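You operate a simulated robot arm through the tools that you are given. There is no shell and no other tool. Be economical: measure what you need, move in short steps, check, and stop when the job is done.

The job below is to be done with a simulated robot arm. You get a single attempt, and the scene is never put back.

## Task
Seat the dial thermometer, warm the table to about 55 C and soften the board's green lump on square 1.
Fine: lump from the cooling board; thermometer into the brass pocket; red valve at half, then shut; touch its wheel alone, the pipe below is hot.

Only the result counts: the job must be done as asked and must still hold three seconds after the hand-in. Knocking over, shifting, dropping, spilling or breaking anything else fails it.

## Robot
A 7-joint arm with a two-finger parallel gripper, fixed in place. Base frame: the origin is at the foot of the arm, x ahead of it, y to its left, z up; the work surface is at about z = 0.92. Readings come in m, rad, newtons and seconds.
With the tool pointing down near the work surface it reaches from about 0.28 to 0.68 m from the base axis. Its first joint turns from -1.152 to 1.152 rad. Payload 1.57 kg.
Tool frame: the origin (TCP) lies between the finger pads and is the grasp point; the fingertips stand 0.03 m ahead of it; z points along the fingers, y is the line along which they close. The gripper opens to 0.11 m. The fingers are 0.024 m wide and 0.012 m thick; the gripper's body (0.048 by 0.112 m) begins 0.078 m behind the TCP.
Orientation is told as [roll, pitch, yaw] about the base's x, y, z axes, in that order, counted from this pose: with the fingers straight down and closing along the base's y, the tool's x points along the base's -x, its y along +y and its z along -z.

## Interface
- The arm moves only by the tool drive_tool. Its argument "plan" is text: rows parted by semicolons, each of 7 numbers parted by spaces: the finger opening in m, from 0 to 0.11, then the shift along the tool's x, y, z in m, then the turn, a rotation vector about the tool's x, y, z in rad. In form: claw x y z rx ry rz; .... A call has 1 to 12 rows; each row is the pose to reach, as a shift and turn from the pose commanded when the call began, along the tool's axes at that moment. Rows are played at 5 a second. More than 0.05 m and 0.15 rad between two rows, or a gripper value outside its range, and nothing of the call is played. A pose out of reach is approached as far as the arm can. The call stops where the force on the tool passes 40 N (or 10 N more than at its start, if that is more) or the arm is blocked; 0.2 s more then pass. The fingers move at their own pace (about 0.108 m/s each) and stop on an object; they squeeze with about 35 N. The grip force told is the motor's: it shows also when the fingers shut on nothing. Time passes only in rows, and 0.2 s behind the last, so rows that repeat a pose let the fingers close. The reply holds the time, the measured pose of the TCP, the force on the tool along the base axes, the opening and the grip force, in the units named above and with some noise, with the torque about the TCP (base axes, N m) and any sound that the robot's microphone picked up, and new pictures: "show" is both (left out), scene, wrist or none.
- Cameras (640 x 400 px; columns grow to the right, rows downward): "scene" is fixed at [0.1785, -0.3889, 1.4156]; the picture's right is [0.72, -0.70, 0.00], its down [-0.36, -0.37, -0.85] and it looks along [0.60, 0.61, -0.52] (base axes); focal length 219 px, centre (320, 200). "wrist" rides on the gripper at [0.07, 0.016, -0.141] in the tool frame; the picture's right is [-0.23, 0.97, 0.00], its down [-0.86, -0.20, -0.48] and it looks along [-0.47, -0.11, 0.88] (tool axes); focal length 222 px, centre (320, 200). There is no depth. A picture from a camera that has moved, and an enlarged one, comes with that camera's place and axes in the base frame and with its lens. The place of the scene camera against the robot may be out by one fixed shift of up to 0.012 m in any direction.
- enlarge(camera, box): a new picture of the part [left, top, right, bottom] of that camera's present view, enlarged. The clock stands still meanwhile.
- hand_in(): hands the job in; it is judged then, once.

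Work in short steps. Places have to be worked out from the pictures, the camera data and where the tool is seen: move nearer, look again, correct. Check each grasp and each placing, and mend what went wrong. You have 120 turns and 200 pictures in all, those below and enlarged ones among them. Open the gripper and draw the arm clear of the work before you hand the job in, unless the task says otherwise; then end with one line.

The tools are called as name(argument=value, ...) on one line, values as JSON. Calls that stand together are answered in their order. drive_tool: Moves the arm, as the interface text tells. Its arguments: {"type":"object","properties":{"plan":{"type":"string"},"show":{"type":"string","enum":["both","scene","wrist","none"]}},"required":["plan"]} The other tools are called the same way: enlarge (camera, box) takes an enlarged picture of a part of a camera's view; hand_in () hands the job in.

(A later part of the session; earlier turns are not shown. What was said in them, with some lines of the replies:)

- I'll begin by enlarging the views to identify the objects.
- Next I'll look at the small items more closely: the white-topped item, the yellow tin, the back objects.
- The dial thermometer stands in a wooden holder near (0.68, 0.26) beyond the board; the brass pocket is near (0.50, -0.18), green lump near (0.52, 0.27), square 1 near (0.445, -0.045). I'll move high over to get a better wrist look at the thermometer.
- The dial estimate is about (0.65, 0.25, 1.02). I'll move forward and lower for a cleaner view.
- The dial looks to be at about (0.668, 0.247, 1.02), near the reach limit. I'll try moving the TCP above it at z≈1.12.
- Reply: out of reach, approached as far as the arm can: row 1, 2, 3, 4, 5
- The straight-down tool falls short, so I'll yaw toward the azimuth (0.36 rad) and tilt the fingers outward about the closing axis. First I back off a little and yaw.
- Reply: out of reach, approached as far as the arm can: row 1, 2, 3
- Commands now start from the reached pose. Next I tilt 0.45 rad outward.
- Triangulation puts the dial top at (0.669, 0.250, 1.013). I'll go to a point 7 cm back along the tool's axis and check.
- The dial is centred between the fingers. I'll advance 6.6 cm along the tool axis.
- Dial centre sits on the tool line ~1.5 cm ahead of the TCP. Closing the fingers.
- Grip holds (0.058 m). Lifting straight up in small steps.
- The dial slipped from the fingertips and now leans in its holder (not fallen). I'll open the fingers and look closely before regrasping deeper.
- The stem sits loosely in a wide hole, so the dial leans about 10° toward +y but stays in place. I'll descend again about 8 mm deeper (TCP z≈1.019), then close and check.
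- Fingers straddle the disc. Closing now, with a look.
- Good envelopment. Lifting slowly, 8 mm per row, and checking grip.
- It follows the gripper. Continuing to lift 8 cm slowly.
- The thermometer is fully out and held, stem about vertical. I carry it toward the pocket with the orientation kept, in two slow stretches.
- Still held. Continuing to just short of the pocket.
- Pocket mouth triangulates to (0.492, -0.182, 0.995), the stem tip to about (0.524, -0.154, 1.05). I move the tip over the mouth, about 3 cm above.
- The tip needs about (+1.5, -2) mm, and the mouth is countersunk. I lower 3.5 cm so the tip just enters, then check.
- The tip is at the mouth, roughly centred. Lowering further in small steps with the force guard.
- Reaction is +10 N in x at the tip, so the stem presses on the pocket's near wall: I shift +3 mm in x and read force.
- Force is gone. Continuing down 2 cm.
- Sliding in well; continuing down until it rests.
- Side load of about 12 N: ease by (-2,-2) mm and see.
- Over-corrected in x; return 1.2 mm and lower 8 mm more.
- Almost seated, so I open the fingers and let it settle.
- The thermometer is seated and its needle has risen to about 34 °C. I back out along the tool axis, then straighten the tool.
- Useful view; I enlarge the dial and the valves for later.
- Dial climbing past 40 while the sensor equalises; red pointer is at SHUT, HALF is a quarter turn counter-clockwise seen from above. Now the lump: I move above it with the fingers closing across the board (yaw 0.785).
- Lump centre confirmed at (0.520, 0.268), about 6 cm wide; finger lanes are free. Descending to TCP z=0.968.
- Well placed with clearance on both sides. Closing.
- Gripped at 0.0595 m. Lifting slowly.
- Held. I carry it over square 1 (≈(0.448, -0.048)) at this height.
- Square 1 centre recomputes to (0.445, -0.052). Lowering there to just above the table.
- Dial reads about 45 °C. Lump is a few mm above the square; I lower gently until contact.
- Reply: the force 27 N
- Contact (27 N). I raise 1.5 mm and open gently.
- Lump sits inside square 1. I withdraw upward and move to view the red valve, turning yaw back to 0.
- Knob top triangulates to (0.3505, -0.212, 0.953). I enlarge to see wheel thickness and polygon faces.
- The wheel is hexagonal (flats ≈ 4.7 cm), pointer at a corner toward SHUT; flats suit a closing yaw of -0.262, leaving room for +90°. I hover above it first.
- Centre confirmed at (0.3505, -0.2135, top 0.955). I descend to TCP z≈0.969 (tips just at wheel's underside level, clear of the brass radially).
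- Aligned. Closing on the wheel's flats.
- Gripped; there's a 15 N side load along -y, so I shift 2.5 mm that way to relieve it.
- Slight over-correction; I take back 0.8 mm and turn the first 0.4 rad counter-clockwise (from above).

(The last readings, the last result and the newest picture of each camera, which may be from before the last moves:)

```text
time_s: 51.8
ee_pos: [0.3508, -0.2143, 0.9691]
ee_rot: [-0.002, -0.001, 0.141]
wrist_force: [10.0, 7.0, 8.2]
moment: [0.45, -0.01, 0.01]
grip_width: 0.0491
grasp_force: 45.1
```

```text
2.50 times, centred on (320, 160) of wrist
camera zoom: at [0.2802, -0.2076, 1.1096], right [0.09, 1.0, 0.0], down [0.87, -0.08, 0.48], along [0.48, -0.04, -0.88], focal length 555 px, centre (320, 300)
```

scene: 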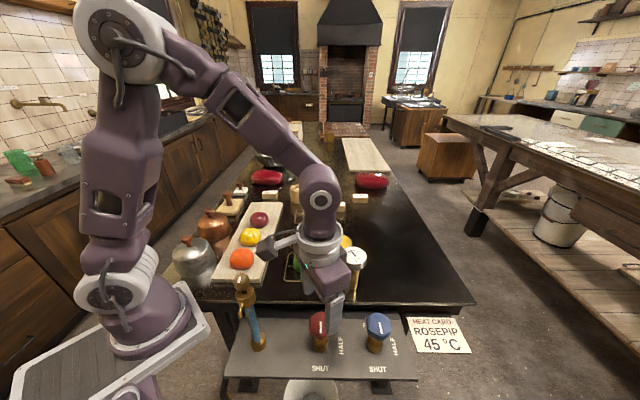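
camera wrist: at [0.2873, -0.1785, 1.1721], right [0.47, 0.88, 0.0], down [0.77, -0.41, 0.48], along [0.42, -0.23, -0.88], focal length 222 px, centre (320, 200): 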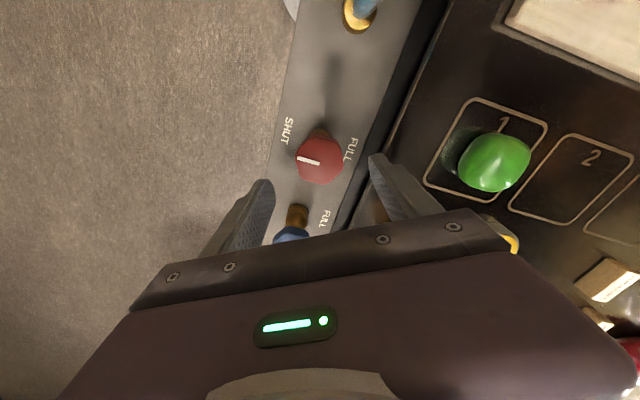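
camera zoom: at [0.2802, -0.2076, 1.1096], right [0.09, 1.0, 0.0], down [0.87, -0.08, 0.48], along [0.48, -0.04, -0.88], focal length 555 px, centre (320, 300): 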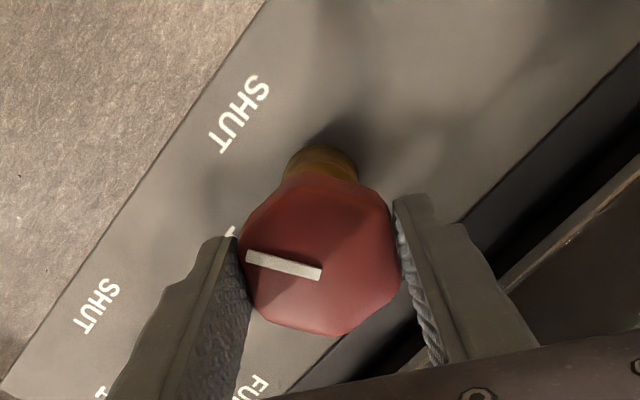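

The wheel follows. Completing the quarter turn to HALF (1.17 rad more), easing sub-mm side load.

drive_tool(plan="0.04 -0.0008 0.0006 0 0 0 -0.13;0.04 -0.0008 0.0006 0 0 0 -0.26;0.04 -0.0008 0.0006 0 0 0 -0.39;0.04 -0.0008 0.0006 0 0 0 -0.52;0.04 -0.0008 0.0006 0 0 0 -0.65;0.04 -0.0008 0.0006 0 0 0 -0.78;0.04 -0.0008 0.0006 0 0 0 -0.91;0.04 -0.0008 0.0006 0 0 0 -1.04;0.04 -0.0008 0.0006 0 0 0 -1.171")

enlarge(camera="wrist", box=[220, 80, 420, 240])

enlarge(camera="scene", box=[280, 240, 400, 360])

```text
time_s: 53.8
ee_pos: [0.3522, -0.2138, 0.9701]
ee_rot: [-0.001, -0.002, 1.312]
wrist_force: [4.5, -21.7, -16.0]
moment: [-0.58, 0.22, 0.0]
grip_width: 0.0491
grasp_force: 44.8
camera wrist: at [0.3186, -0.2776, 1.1098], right [-0.88, 0.47, 0.0], down [0.41, 0.78, 0.48], along [0.22, 0.42, -0.88], focal length 222 px, centre (320, 200)
```

scene: 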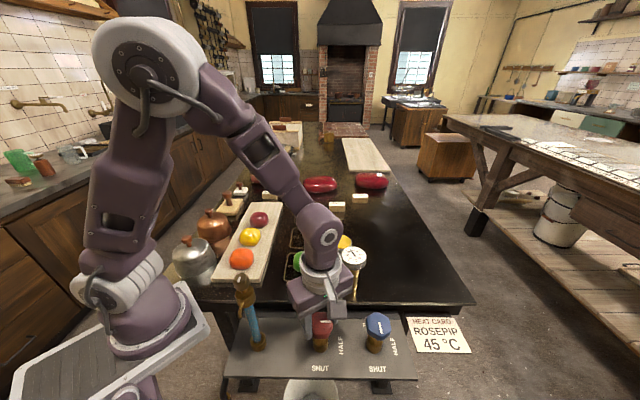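
wrist: 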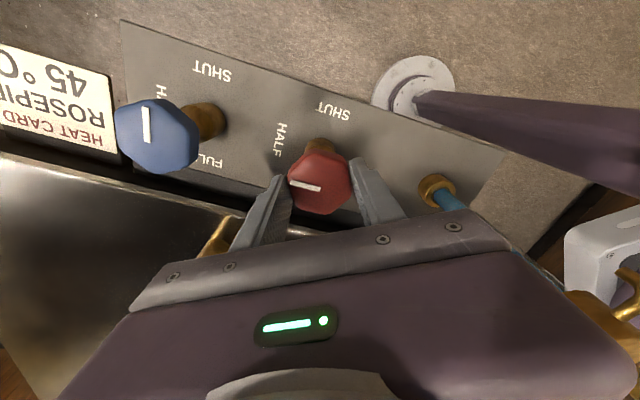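

```text
2.50 times, centred on (320, 160) of wrist
camera zoom: at [0.3186, -0.2776, 1.1098], right [-0.88, 0.47, 0.0], down [0.41, 0.78, 0.48], along [0.22, 0.42, -0.88], focal length 555 px, centre (320, 300)
```

zoom: 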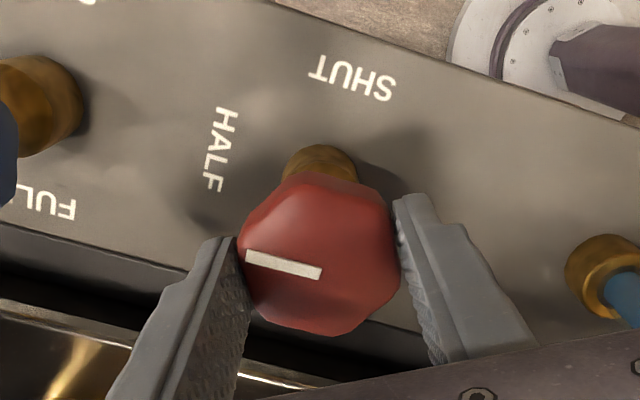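

```text
3.33 times, centred on (340, 300) of scene
camera zoom: at [0.1788, -0.3896, 1.4153], right [0.72, -0.7, 0.0], down [-0.36, -0.37, -0.85], along [0.6, 0.61, -0.52], focal length 731 px, centre (253, -133)
```

zoom: 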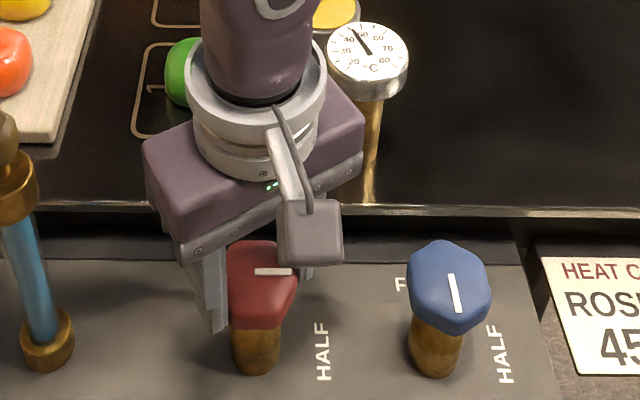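

Pointer is at HALF and the dial stays visible from the scene camera while I keep hold. I relieve side load and wait 1.5 s.

drive_tool(plan="0.04 0.0012 -0.0004 0 0 0 0;0.04 0.0012 -0.0004 0 0 0 0;0.04 0.0012 -0.0004 0 0 0 0;0.04 0.0012 -0.0004 0 0 0 0;0.04 0.0012 -0.0004 0 0 0 0;0.04 0.0012 -0.0004 0 0 0 0", show="none")

enlarge(camera="scene", box=[335, 235, 375, 275])

```text
time_s: 55.2
ee_pos: [0.3517, -0.2143, 0.9699]
ee_rot: [0.002, 0.0, 1.312]
wrist_force: [9.4, 0.8, -12.7]
moment: [0.45, -0.42, -0.02]
grip_width: 0.0492
grasp_force: 45.3
```

```text
10.00 times, centred on (355, 255) of scene
camera zoom: at [0.1789, -0.389, 1.4155], right [0.72, -0.7, 0.0], down [-0.36, -0.37, -0.85], along [0.6, 0.61, -0.52], focal length 2194 px, centre (-30, -350)
```

zoom: 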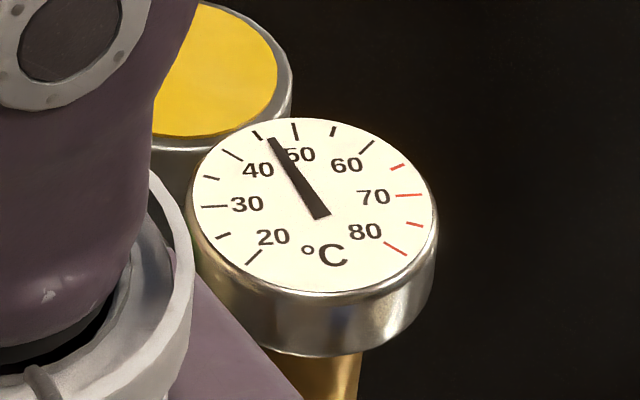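

Needle about 47 °C and rising. Waiting another 2.4 s.

drive_tool(plan="0.04 0 0 0 0 0 0;0.04 0 0 0 0 0 0;0.04 0 0 0 0 0 0;0.04 0 0 0 0 0 0;0.04 0 0 0 0 0 0;0.04 0 0 0 0 0 0;0.04 0 0 0 0 0 0;0.04 0 0 0 0 0 0;0.04 0 0 0 0 0 0;0.04 0 0 0 0 0 0;0.04 0 0 0 0 0 0", show="none")

enlarge(camera="scene", box=[335, 235, 375, 275])

```text
time_s: 57.6
ee_pos: [0.3518, -0.2147, 0.9704]
ee_rot: [0.0, 0.0, 1.31]
wrist_force: [12.3, 13.3, -14.8]
moment: [0.48, -0.35, 0.02]
grip_width: 0.0492
grasp_force: 45.3
```

```text
10.00 times, centred on (355, 255) of scene
camera zoom: at [0.179, -0.3887, 1.4156], right [0.72, -0.7, 0.0], down [-0.36, -0.37, -0.85], along [0.6, 0.61, -0.52], focal length 2194 px, centre (-30, -350)
```

zoom: 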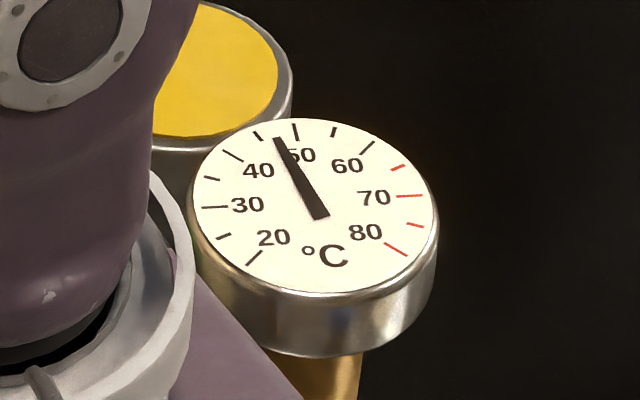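

About 47.8 °C, rising ~0.35 °C/s. I keep waiting.

drive_tool(plan="0.04 0 0 0 0 0 0;0.04 0 0 0 0 0 0;0.04 0 0 0 0 0 0;0.04 0 0 0 0 0 0;0.04 0 0 0 0 0 0;0.04 0 0 0 0 0 0;0.04 0 0 0 0 0 0;0.04 0 0 0 0 0 0;0.04 0 0 0 0 0 0;0.04 0 0 0 0 0 0;0.04 0 0 0 0 0 0;0.04 0 0 0 0 0 0", show="none")

drive_tool(plan="0.04 0 0 0 0 0 0;0.04 0 0 0 0 0 0;0.04 0 0 0 0 0 0;0.04 0 0 0 0 0 0;0.04 0 0 0 0 0 0;0.04 0 0 0 0 0 0;0.04 0 0 0 0 0 0;0.04 0 0 0 0 0 0;0.04 0 0 0 0 0 0;0.04 0 0 0 0 0 0;0.04 0 0 0 0 0 0;0.04 0 0 0 0 0 0", show="none")

enlarge(camera="scene", box=[335, 235, 375, 275])

```text
time_s: 60.2
ee_pos: [0.3522, -0.2151, 0.9701]
ee_rot: [-0.001, 0.0, 1.31]
wrist_force: [12.6, 15.0, -13.6]
moment: [0.47, -0.3, -0.02]
grip_width: 0.0492
grasp_force: 45.0
```

```text
time_s: 62.8
ee_pos: [0.3517, -0.2151, 0.9694]
ee_rot: [0.0, 0.001, 1.312]
wrist_force: [11.8, 12.7, -8.0]
moment: [0.37, -0.28, -0.02]
grip_width: 0.0489
grasp_force: 44.9
```

```text
10.00 times, centred on (355, 255) of scene
camera zoom: at [0.1789, -0.3886, 1.4156], right [0.72, -0.7, 0.0], down [-0.36, -0.37, -0.85], along [0.6, 0.61, -0.52], focal length 2194 px, centre (-30, -350)
```

zoom: 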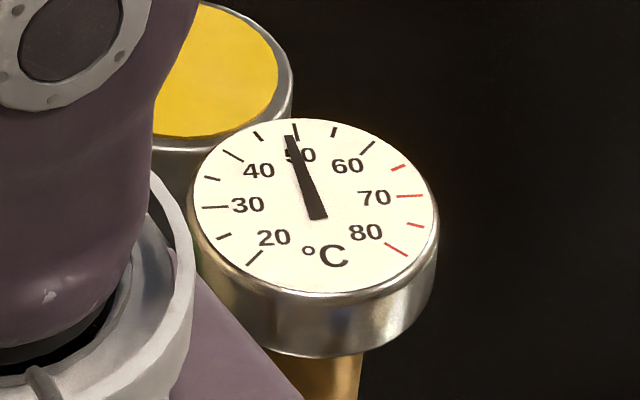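

About 49.4 °C (0.31 °C/s). Waiting about 10 s more.

drive_tool(plan="0.04 0 0 0 0 0 0;0.04 0 0 0 0 0 0;0.04 0 0 0 0 0 0;0.04 0 0 0 0 0 0;0.04 0 0 0 0 0 0;0.04 0 0 0 0 0 0;0.04 0 0 0 0 0 0;0.04 0 0 0 0 0 0;0.04 0 0 0 0 0 0;0.04 0 0 0 0 0 0;0.04 0 0 0 0 0 0;0.04 0 0 0 0 0 0", show="none")

drive_tool(plan="0.04 0 0 0 0 0 0;0.04 0 0 0 0 0 0;0.04 0 0 0 0 0 0;0.04 0 0 0 0 0 0;0.04 0 0 0 0 0 0;0.04 0 0 0 0 0 0;0.04 0 0 0 0 0 0;0.04 0 0 0 0 0 0;0.04 0 0 0 0 0 0;0.04 0 0 0 0 0 0;0.04 0 0 0 0 0 0;0.04 0 0 0 0 0 0", show="none")

drive_tool(plan="0.04 0 0 0 0 0 0;0.04 0 0 0 0 0 0;0.04 0 0 0 0 0 0;0.04 0 0 0 0 0 0;0.04 0 0 0 0 0 0;0.04 0 0 0 0 0 0;0.04 0 0 0 0 0 0;0.04 0 0 0 0 0 0;0.04 0 0 0 0 0 0;0.04 0 0 0 0 0 0;0.04 0 0 0 0 0 0;0.04 0 0 0 0 0 0", show="none")

enlarge(camera="scene", box=[335, 235, 375, 275])

```text
time_s: 65.4
ee_pos: [0.3507, -0.2153, 0.9694]
ee_rot: [0.0, 0.0, 1.312]
wrist_force: [11.5, 10.4, -4.3]
moment: [0.24, -0.32, -0.02]
grip_width: 0.049
grasp_force: 45.5
```

```text
time_s: 68.0
ee_pos: [0.3518, -0.2151, 0.9701]
ee_rot: [0.0, -0.001, 1.31]
wrist_force: [11.4, 7.7, -0.9]
moment: [0.19, -0.3, -0.03]
grip_width: 0.0489
grasp_force: 45.0
```

```text
time_s: 70.6
ee_pos: [0.352, -0.2147, 0.9705]
ee_rot: [-0.002, -0.001, 1.31]
wrist_force: [12.2, 6.0, 1.4]
moment: [0.19, -0.27, -0.01]
grip_width: 0.0492
grasp_force: 45.2
```

```text
10.00 times, centred on (355, 255) of scene
camera zoom: at [0.1788, -0.3888, 1.4156], right [0.72, -0.7, 0.0], down [-0.36, -0.37, -0.85], along [0.6, 0.61, -0.52], focal length 2194 px, centre (-30, -350)
```

zoom: 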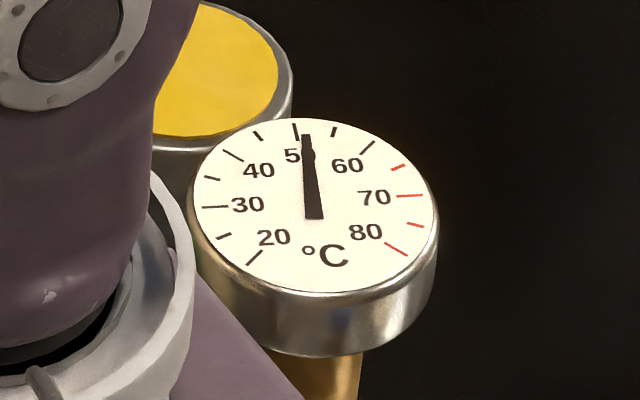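

About 51.6 °C. Another 7.5 s.

drive_tool(plan="0.04 0 0 0 0 0 0;0.04 0 0 0 0 0 0;0.04 0 0 0 0 0 0;0.04 0 0 0 0 0 0;0.04 0 0 0 0 0 0;0.04 0 0 0 0 0 0;0.04 0 0 0 0 0 0;0.04 0 0 0 0 0 0;0.04 0 0 0 0 0 0;0.04 0 0 0 0 0 0;0.04 0 0 0 0 0 0;0.04 0 0 0 0 0 0", show="none")

drive_tool(plan="0.04 0 0 0 0 0 0;0.04 0 0 0 0 0 0;0.04 0 0 0 0 0 0;0.04 0 0 0 0 0 0;0.04 0 0 0 0 0 0;0.04 0 0 0 0 0 0;0.04 0 0 0 0 0 0;0.04 0 0 0 0 0 0;0.04 0 0 0 0 0 0;0.04 0 0 0 0 0 0;0.04 0 0 0 0 0 0;0.04 0 0 0 0 0 0", show="none")

drive_tool(plan="0.04 0 0 0 0 0 0;0.04 0 0 0 0 0 0;0.04 0 0 0 0 0 0;0.04 0 0 0 0 0 0;0.04 0 0 0 0 0 0;0.04 0 0 0 0 0 0;0.04 0 0 0 0 0 0;0.04 0 0 0 0 0 0;0.04 0 0 0 0 0 0;0.04 0 0 0 0 0 0;0.04 0 0 0 0 0 0;0.04 0 0 0 0 0 0", show="none")

enlarge(camera="scene", box=[335, 235, 375, 275])

enlarge(camera="scene", box=[280, 220, 380, 370])

```text
time_s: 73.2
ee_pos: [0.35, -0.2136, 0.9702]
ee_rot: [0.003, 0.001, 1.31]
wrist_force: [12.1, 4.6, 0.9]
moment: [0.1, -0.32, 0.02]
grip_width: 0.049
grasp_force: 44.7
```

```text
time_s: 75.8
ee_pos: [0.3514, -0.2142, 0.9701]
ee_rot: [0.0, 0.001, 1.31]
wrist_force: [11.4, 3.7, 2.4]
moment: [0.1, -0.29, -0.01]
grip_width: 0.0491
grasp_force: 44.9
```

```text
time_s: 78.4
ee_pos: [0.3514, -0.215, 0.9706]
ee_rot: [0.0, -0.002, 1.311]
wrist_force: [10.9, 2.6, 1.5]
moment: [0.11, -0.37, -0.05]
grip_width: 0.0494
grasp_force: 44.8
```

```text
10.00 times, centred on (355, 255) of scene
camera zoom: at [0.1788, -0.3888, 1.4156], right [0.72, -0.7, 0.0], down [-0.36, -0.37, -0.85], along [0.6, 0.61, -0.52], focal length 2194 px, centre (-30, -350)
```

zoom: 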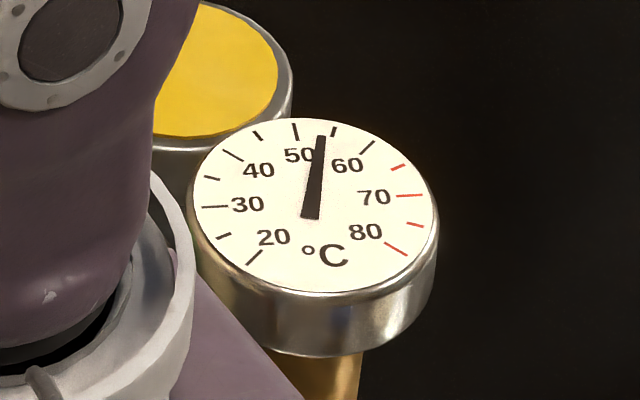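

```text
2.67 times, centred on (330, 295) of scene
camera zoom: at [0.1788, -0.3888, 1.4156], right [0.72, -0.7, 0.0], down [-0.36, -0.37, -0.85], along [0.6, 0.61, -0.52], focal length 585 px, centre (293, -53)
```

zoom: 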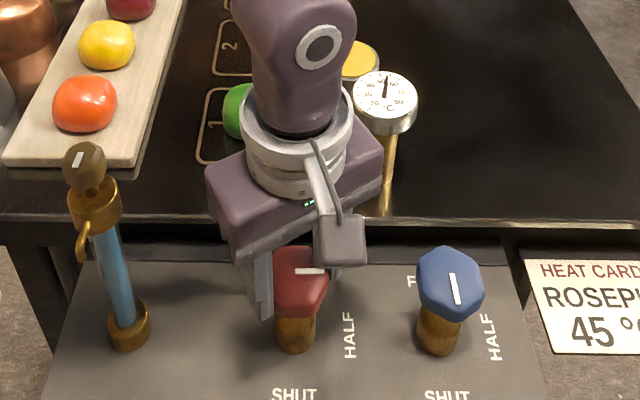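

About 53.3 °C at 0.24 °C/s. One more 2.6 s wait, then I turn the wheel back to SHUT (clockwise, 1.571 rad).

drive_tool(plan="0.04 0 0 0 0 0 0;0.04 0 0 0 0 0 0;0.04 0 0 0 0 0 0;0.04 0 0 0 0 0 0;0.04 0 0 0 0 0 0;0.04 0 0 0 0 0 0;0.04 0 0 0 0 0 0;0.04 0 0 0 0 0 0;0.04 0 0 0 0 0 0;0.04 0 0 0 0 0 0;0.04 0 0 0 0 0 0;0.04 0 0 0 0 0 0", show="none")

drive_tool(plan="0.04 0 -0.0005 0 0 0 0.14;0.04 0 -0.0005 0 0 0 0.28;0.04 0 -0.0005 0 0 0 0.42;0.04 0 -0.0005 0 0 0 0.56;0.04 0 -0.0005 0 0 0 0.7;0.04 0 -0.0005 0 0 0 0.84;0.04 0 -0.0005 0 0 0 0.98;0.04 0 -0.0005 0 0 0 1.12;0.04 0 -0.0005 0 0 0 1.26;0.04 0 -0.0005 0 0 0 1.4;0.04 0 -0.0005 0 0 0 1.52;0.04 0 -0.0005 0 0 0 1.571", show="none")

enlarge(camera="wrist", box=[220, 80, 420, 240])

enlarge(camera="scene", box=[335, 235, 375, 275])

```text
time_s: 81.0
ee_pos: [0.351, -0.2156, 0.969]
ee_rot: [0.001, -0.001, 1.311]
wrist_force: [11.3, 2.7, 1.4]
moment: [0.03, -0.24, 0.01]
grip_width: 0.049
grasp_force: 44.9
```

```text
time_s: 83.6
ee_pos: [0.3507, -0.2149, 0.9699]
ee_rot: [0.002, 0.001, -0.264]
wrist_force: [-10.3, 22.1, 24.6]
moment: [0.49, 0.16, 0.01]
grip_width: 0.0492
grasp_force: 44.5
```

```text
2.50 times, centred on (320, 160) of wrist
camera zoom: at [0.2888, -0.1801, 1.1099], right [0.47, 0.88, 0.0], down [0.77, -0.42, 0.48], along [0.42, -0.23, -0.88], focal length 555 px, centre (320, 300)
```

zoom: 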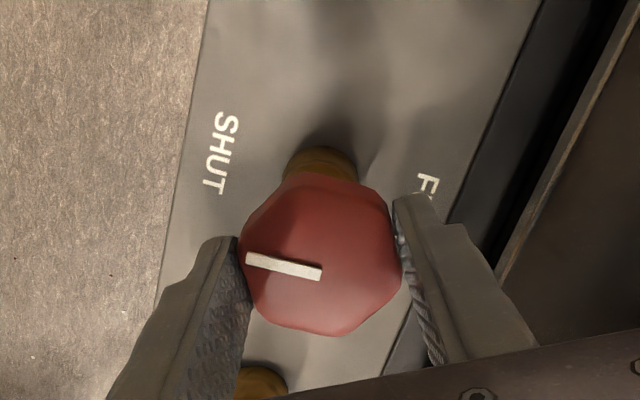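

```text
10.00 times, centred on (355, 255) of scene
camera zoom: at [0.1779, -0.3882, 1.4159], right [0.72, -0.7, 0.0], down [-0.36, -0.37, -0.85], along [0.6, 0.61, -0.52], focal length 2194 px, centre (-30, -350)
```

zoom: 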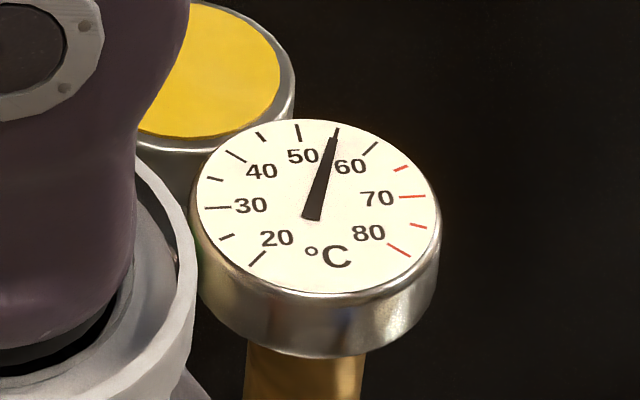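

Shut again, dial at about 55 °C. Releasing the wheel and rising straight up.

drive_tool(plan="0.055 0 0 0 0 0 0;0.08 0 0 0 0 0 0;0.08 0 0 0 0 0 0;0.08 0 0 -0.03 0 0 0;0.08 0 0 -0.07 0 0 0;0.08 0 0 -0.11 0 0 0;0.08 0 0 -0.15 0 0 0")

enlarge(camera="scene", box=[280, 220, 400, 360])

enlarge(camera="wrist", box=[270, 80, 550, 250])

```text
time_s: 85.2
ee_pos: [0.3523, -0.2157, 1.1196]
ee_rot: [0.0, 0.001, -0.26]
wrist_force: [0.5, -0.2, 0.1]
moment: [-0.03, -0.02, -0.03]
grip_width: 0.0799
grasp_force: 0.0
camera wrist: at [0.2896, -0.1814, 1.2607], right [0.47, 0.88, 0.0], down [0.77, -0.41, 0.48], along [0.42, -0.23, -0.88], focal length 222 px, centre (320, 200)
```

scene: 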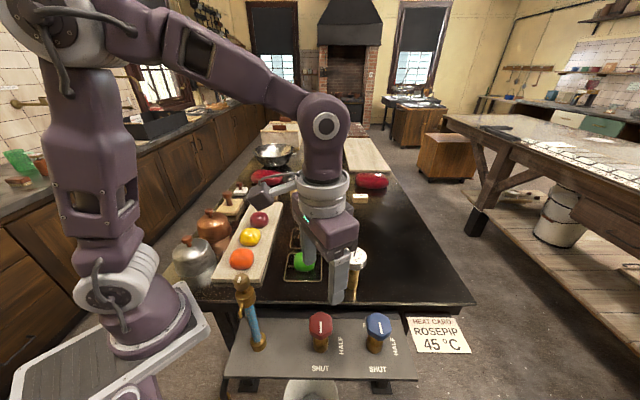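
wrist: 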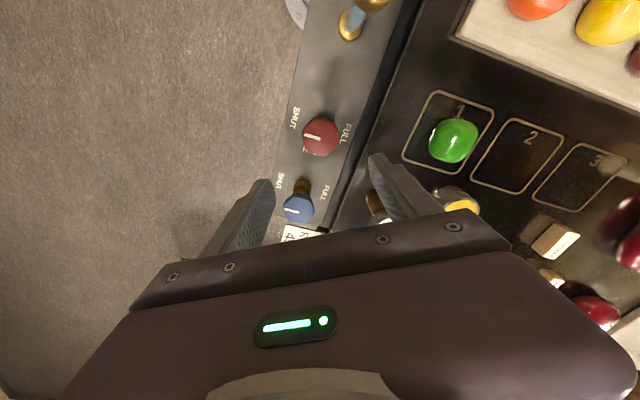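

```text
2.86 times, centred on (340, 290) of scene
camera zoom: at [0.1784, -0.3889, 1.4156], right [0.72, -0.7, 0.0], down [-0.36, -0.37, -0.85], along [0.6, 0.61, -0.52], focal length 627 px, centre (263, -57)
```

zoom: 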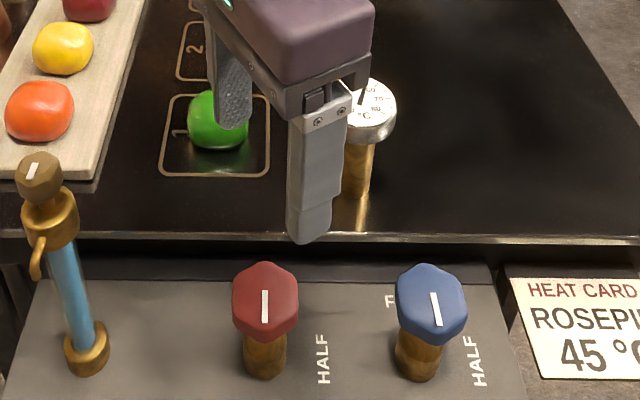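

```text
2.29 times, centred on (410, 165) of wrist
camera zoom: at [0.2896, -0.1814, 1.2607], right [0.47, 0.88, 0.0], down [0.77, -0.41, 0.48], along [0.42, -0.23, -0.88], focal length 508 px, centre (114, 280)
```

zoom: 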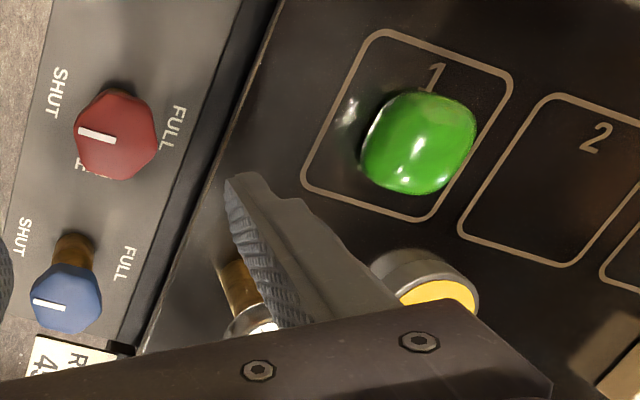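

Valve shut, lump in square. I draw the arm up and aside so I can watch the dial and the lump.

drive_tool(plan="0.08 0 0.02 -0.04 0 0 0;0.08 0 0.05 -0.08 0 0 0;0.08 0 0.08 -0.12 0 0 0;0.08 0 0.11 -0.15 0 0 0;0.08 0 0.15 -0.17 0 0 0;0.08 0 0.19 -0.18 0 0 0;0.08 0 0.23 -0.18 0 0 0;0.08 0 0.25 -0.18 0 0 0")

enlarge(camera="scene", box=[270, 230, 390, 300])

```text
time_s: 87.0
ee_pos: [0.4165, 0.0266, 1.2985]
ee_rot: [0.0, 0.001, -0.262]
wrist_force: [-0.6, -0.4, 0.3]
moment: [-0.03, -0.02, -0.01]
grip_width: 0.0803
grasp_force: 0.1
camera wrist: at [0.3537, 0.0608, 1.4392], right [0.47, 0.88, 0.0], down [0.77, -0.41, 0.48], along [0.42, -0.23, -0.88], focal length 222 px, centre (320, 200)
```

scene: 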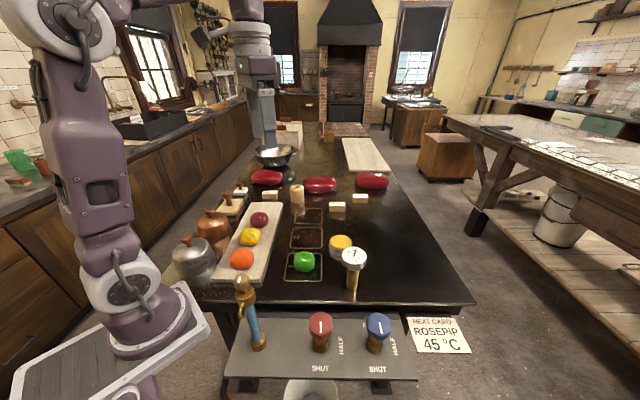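
wrist: 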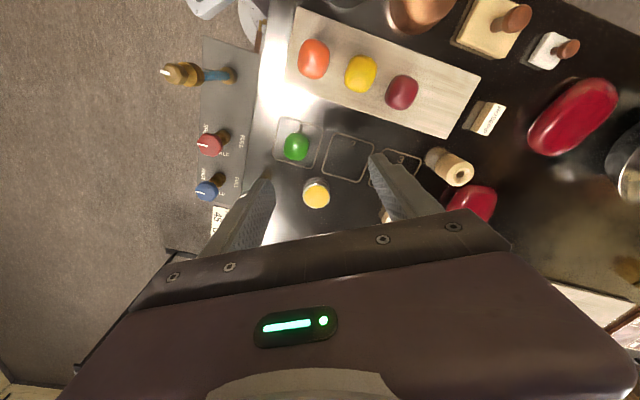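

```text
5.33 times, centred on (330, 265) of scene
camera zoom: at [0.1785, -0.3889, 1.4156], right [0.72, -0.7, 0.0], down [-0.36, -0.37, -0.85], along [0.6, 0.61, -0.52], focal length 1170 px, centre (267, -147)
```

zoom: 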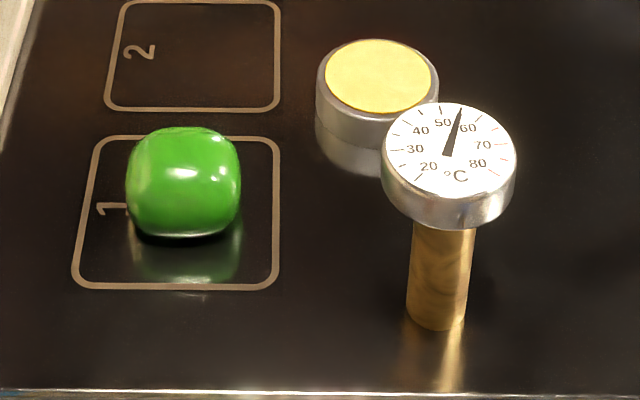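

Dial ≈55-56 °C. I wait several seconds and look whether the lump softens (slumps).

drive_tool(plan="0.08 0 0 0 0 0 0;0.08 0 0 0 0 0 0;0.08 0 0 0 0 0 0;0.08 0 0 0 0 0 0;0.08 0 0 0 0 0 0;0.08 0 0 0 0 0 0;0.08 0 0 0 0 0 0;0.08 0 0 0 0 0 0;0.08 0 0 0 0 0 0;0.08 0 0 0 0 0 0;0.08 0 0 0 0 0 0;0.08 0 0 0 0 0 0", show="none")

drive_tool(plan="0.08 0 0 0 0 0 0;0.08 0 0 0 0 0 0;0.08 0 0 0 0 0 0;0.08 0 0 0 0 0 0;0.08 0 0 0 0 0 0;0.08 0 0 0 0 0 0;0.08 0 0 0 0 0 0;0.08 0 0 0 0 0 0;0.08 0 0 0 0 0 0;0.08 0 0 0 0 0 0;0.08 0 0 0 0 0 0;0.08 0 0 0 0 0 0", show="none")

drive_tool(plan="0.08 0 0 0 0 0 0;0.08 0 0 0 0 0 0;0.08 0 0 0 0 0 0;0.08 0 0 0 0 0 0;0.08 0 0 0 0 0 0;0.08 0 0 0 0 0 0;0.08 0 0 0 0 0 0;0.08 0 0 0 0 0 0;0.08 0 0 0 0 0 0;0.08 0 0 0 0 0 0;0.08 0 0 0 0 0 0;0.08 0 0 0 0 0 0", show="none")

enlarge(camera="scene", box=[270, 230, 390, 300])

```text
time_s: 89.6
ee_pos: [0.4169, 0.0267, 1.2993]
ee_rot: [0.001, -0.001, -0.261]
wrist_force: [0.1, -0.1, 0.1]
moment: [0.01, 0.01, -0.03]
grip_width: 0.08
grasp_force: 0.1
```

```text
time_s: 92.2
ee_pos: [0.416, 0.0265, 1.299]
ee_rot: [0.0, 0.001, -0.262]
wrist_force: [-0.3, 0.5, -0.5]
moment: [0.03, 0.02, -0.05]
grip_width: 0.08
grasp_force: 0.1
```

```text
time_s: 94.8
ee_pos: [0.4164, 0.0263, 1.2996]
ee_rot: [0.0, 0.0, -0.263]
wrist_force: [-0.1, 0.3, -0.1]
moment: [-0.01, 0.01, 0.03]
grip_width: 0.08
grasp_force: 0.0
```

```text
5.33 times, centred on (330, 265) of scene
camera zoom: at [0.1785, -0.3889, 1.4156], right [0.72, -0.7, 0.0], down [-0.36, -0.37, -0.85], along [0.6, 0.61, -0.52], focal length 1170 px, centre (267, -147)
```

zoom: 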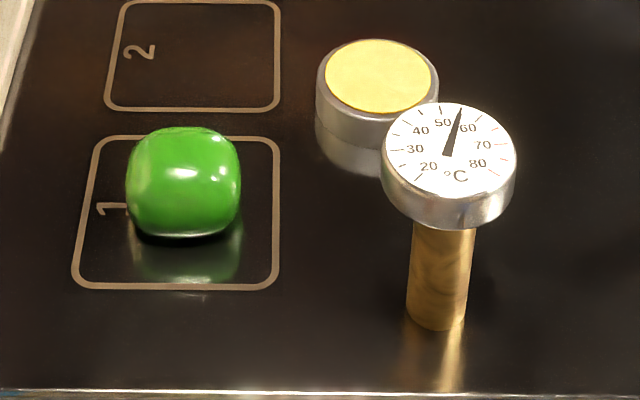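

Temperature holds at about 55 °C; the lump's shape is not visibly changed yet. I wait longer (about 15 s).

drive_tool(plan="0.08 0 0 0 0 0 0;0.08 0 0 0 0 0 0;0.08 0 0 0 0 0 0;0.08 0 0 0 0 0 0;0.08 0 0 0 0 0 0;0.08 0 0 0 0 0 0;0.08 0 0 0 0 0 0;0.08 0 0 0 0 0 0;0.08 0 0 0 0 0 0;0.08 0 0 0 0 0 0;0.08 0 0 0 0 0 0;0.08 0 0 0 0 0 0", show="none")

drive_tool(plan="0.08 0 0 0 0 0 0;0.08 0 0 0 0 0 0;0.08 0 0 0 0 0 0;0.08 0 0 0 0 0 0;0.08 0 0 0 0 0 0;0.08 0 0 0 0 0 0;0.08 0 0 0 0 0 0;0.08 0 0 0 0 0 0;0.08 0 0 0 0 0 0;0.08 0 0 0 0 0 0;0.08 0 0 0 0 0 0;0.08 0 0 0 0 0 0", show="none")

drive_tool(plan="0.08 0 0 0 0 0 0;0.08 0 0 0 0 0 0;0.08 0 0 0 0 0 0;0.08 0 0 0 0 0 0;0.08 0 0 0 0 0 0;0.08 0 0 0 0 0 0;0.08 0 0 0 0 0 0;0.08 0 0 0 0 0 0;0.08 0 0 0 0 0 0;0.08 0 0 0 0 0 0;0.08 0 0 0 0 0 0;0.08 0 0 0 0 0 0", show="none")

drive_tool(plan="0.08 0 0 0 0 0 0;0.08 0 0 0 0 0 0;0.08 0 0 0 0 0 0;0.08 0 0 0 0 0 0;0.08 0 0 0 0 0 0;0.08 0 0 0 0 0 0;0.08 0 0 0 0 0 0;0.08 0 0 0 0 0 0;0.08 0 0 0 0 0 0;0.08 0 0 0 0 0 0;0.08 0 0 0 0 0 0;0.08 0 0 0 0 0 0", show="none")

drive_tool(plan="0.08 0 0 0 0 0 0;0.08 0 0 0 0 0 0;0.08 0 0 0 0 0 0;0.08 0 0 0 0 0 0;0.08 0 0 0 0 0 0;0.08 0 0 0 0 0 0;0.08 0 0 0 0 0 0;0.08 0 0 0 0 0 0;0.08 0 0 0 0 0 0;0.08 0 0 0 0 0 0;0.08 0 0 0 0 0 0;0.08 0 0 0 0 0 0", show="none")

drive_tool(plan="0.08 0 0 0 0 0 0;0.08 0 0 0 0 0 0;0.08 0 0 0 0 0 0;0.08 0 0 0 0 0 0;0.08 0 0 0 0 0 0;0.08 0 0 0 0 0 0;0.08 0 0 0 0 0 0;0.08 0 0 0 0 0 0;0.08 0 0 0 0 0 0;0.08 0 0 0 0 0 0;0.08 0 0 0 0 0 0;0.08 0 0 0 0 0 0", show="none")

enlarge(camera="scene", box=[270, 230, 390, 300])

```text
time_s: 97.4
ee_pos: [0.4158, 0.0267, 1.2978]
ee_rot: [-0.001, 0.0, -0.26]
wrist_force: [0.2, -0.3, 0.5]
moment: [0.0, -0.01, -0.03]
grip_width: 0.08
grasp_force: 0.1
```

```text
time_s: 100.0
ee_pos: [0.4159, 0.0256, 1.2989]
ee_rot: [0.002, -0.001, -0.262]
wrist_force: [-0.8, 0.4, -0.3]
moment: [-0.01, -0.02, 0.02]
grip_width: 0.0802
grasp_force: 0.0
```

```text
time_s: 102.6
ee_pos: [0.4165, 0.0262, 1.2992]
ee_rot: [0.001, 0.0, -0.261]
wrist_force: [-0.5, 0.3, -0.1]
moment: [-0.01, 0.04, 0.0]
grip_width: 0.0797
grasp_force: 0.0
```

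```text
time_s: 105.2
ee_pos: [0.4153, 0.0262, 1.2983]
ee_rot: [0.0, 0.001, -0.262]
wrist_force: [0.2, 0.3, 0.2]
moment: [0.01, 0.0, -0.02]
grip_width: 0.08
grasp_force: 0.0
```

```text
time_s: 107.8
ee_pos: [0.4154, 0.0253, 1.2985]
ee_rot: [-0.002, -0.001, -0.263]
wrist_force: [-0.3, 0.4, -0.1]
moment: [-0.01, 0.04, -0.03]
grip_width: 0.0802
grasp_force: 0.0
```

```text
time_s: 110.4
ee_pos: [0.4158, 0.0271, 1.2988]
ee_rot: [0.0, -0.001, -0.262]
wrist_force: [-0.2, 0.8, -0.2]
moment: [0.0, 0.03, -0.01]
grip_width: 0.0799
grasp_force: 0.2
```

```text
5.33 times, centred on (330, 265) of scene
camera zoom: at [0.1785, -0.3889, 1.4156], right [0.72, -0.7, 0.0], down [-0.36, -0.37, -0.85], along [0.6, 0.61, -0.52], focal length 1170 px, centre (267, -147)
```

zoom: 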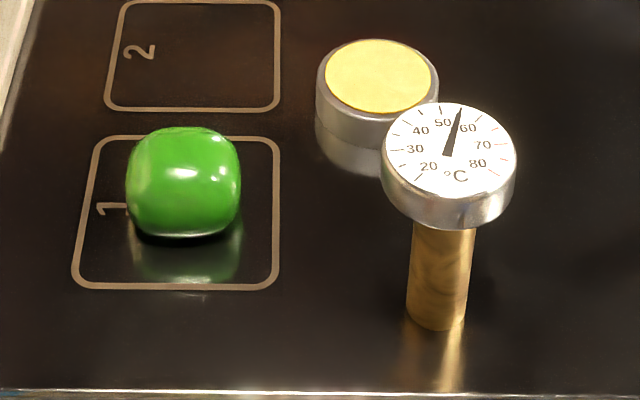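

Still 55 °C. I compare the lump's gloss against the cold lumps on the board.

enlarge(camera="scene", box=[220, 200, 330, 290])

enlarge(camera="wrist", box=[190, 20, 430, 220])

```text
4.44 times, centred on (275, 245) of scene
camera zoom: at [0.1785, -0.3889, 1.4156], right [0.72, -0.7, 0.0], down [-0.36, -0.37, -0.85], along [0.6, 0.61, -0.52], focal length 975 px, centre (520, 0)
```

zoom: 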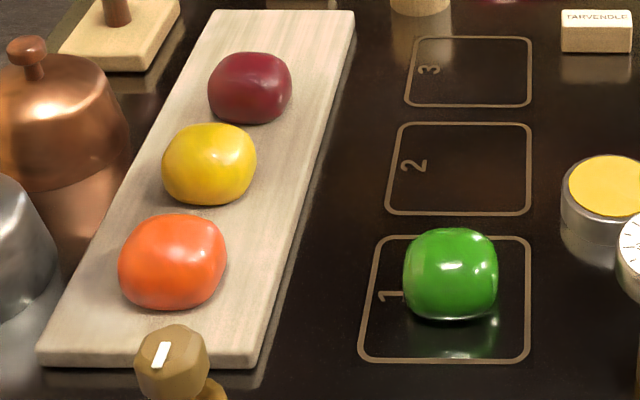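

```text
2.00 times, centred on (310, 120) of wrist
camera zoom: at [0.3538, 0.0603, 1.4391], right [0.47, 0.88, 0.0], down [0.77, -0.41, 0.48], along [0.42, -0.23, -0.88], focal length 444 px, centre (340, 360)
```

zoom: 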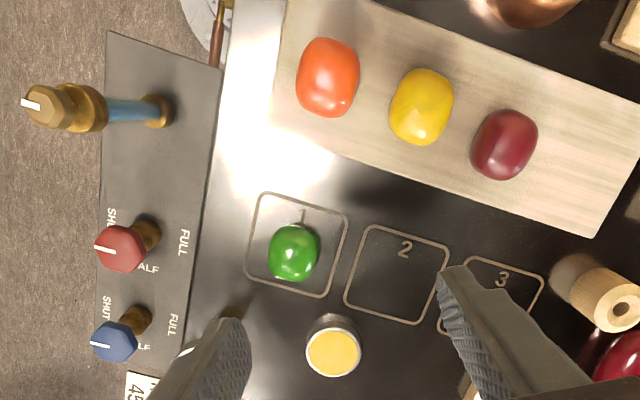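

The green lump is now clearly glossy compared with the matte cold ones and keeps its place in square 1. The dial holds at about 55 °C, the red valve is shut, the gripper is open and the arm is clear, so I hand in.

hand_in()

```text
The job is handed in.
```

I handed the job in with the thermometer seated in the brass pocket, the table holding at about 55 °C, the red valve shut and the green lump on square 1. I judged it softened only by its new gloss; its shape hasn't changed and I didn't press it. On the first lift the thermometer slipped and leaned in its holder, but it didn't fall.
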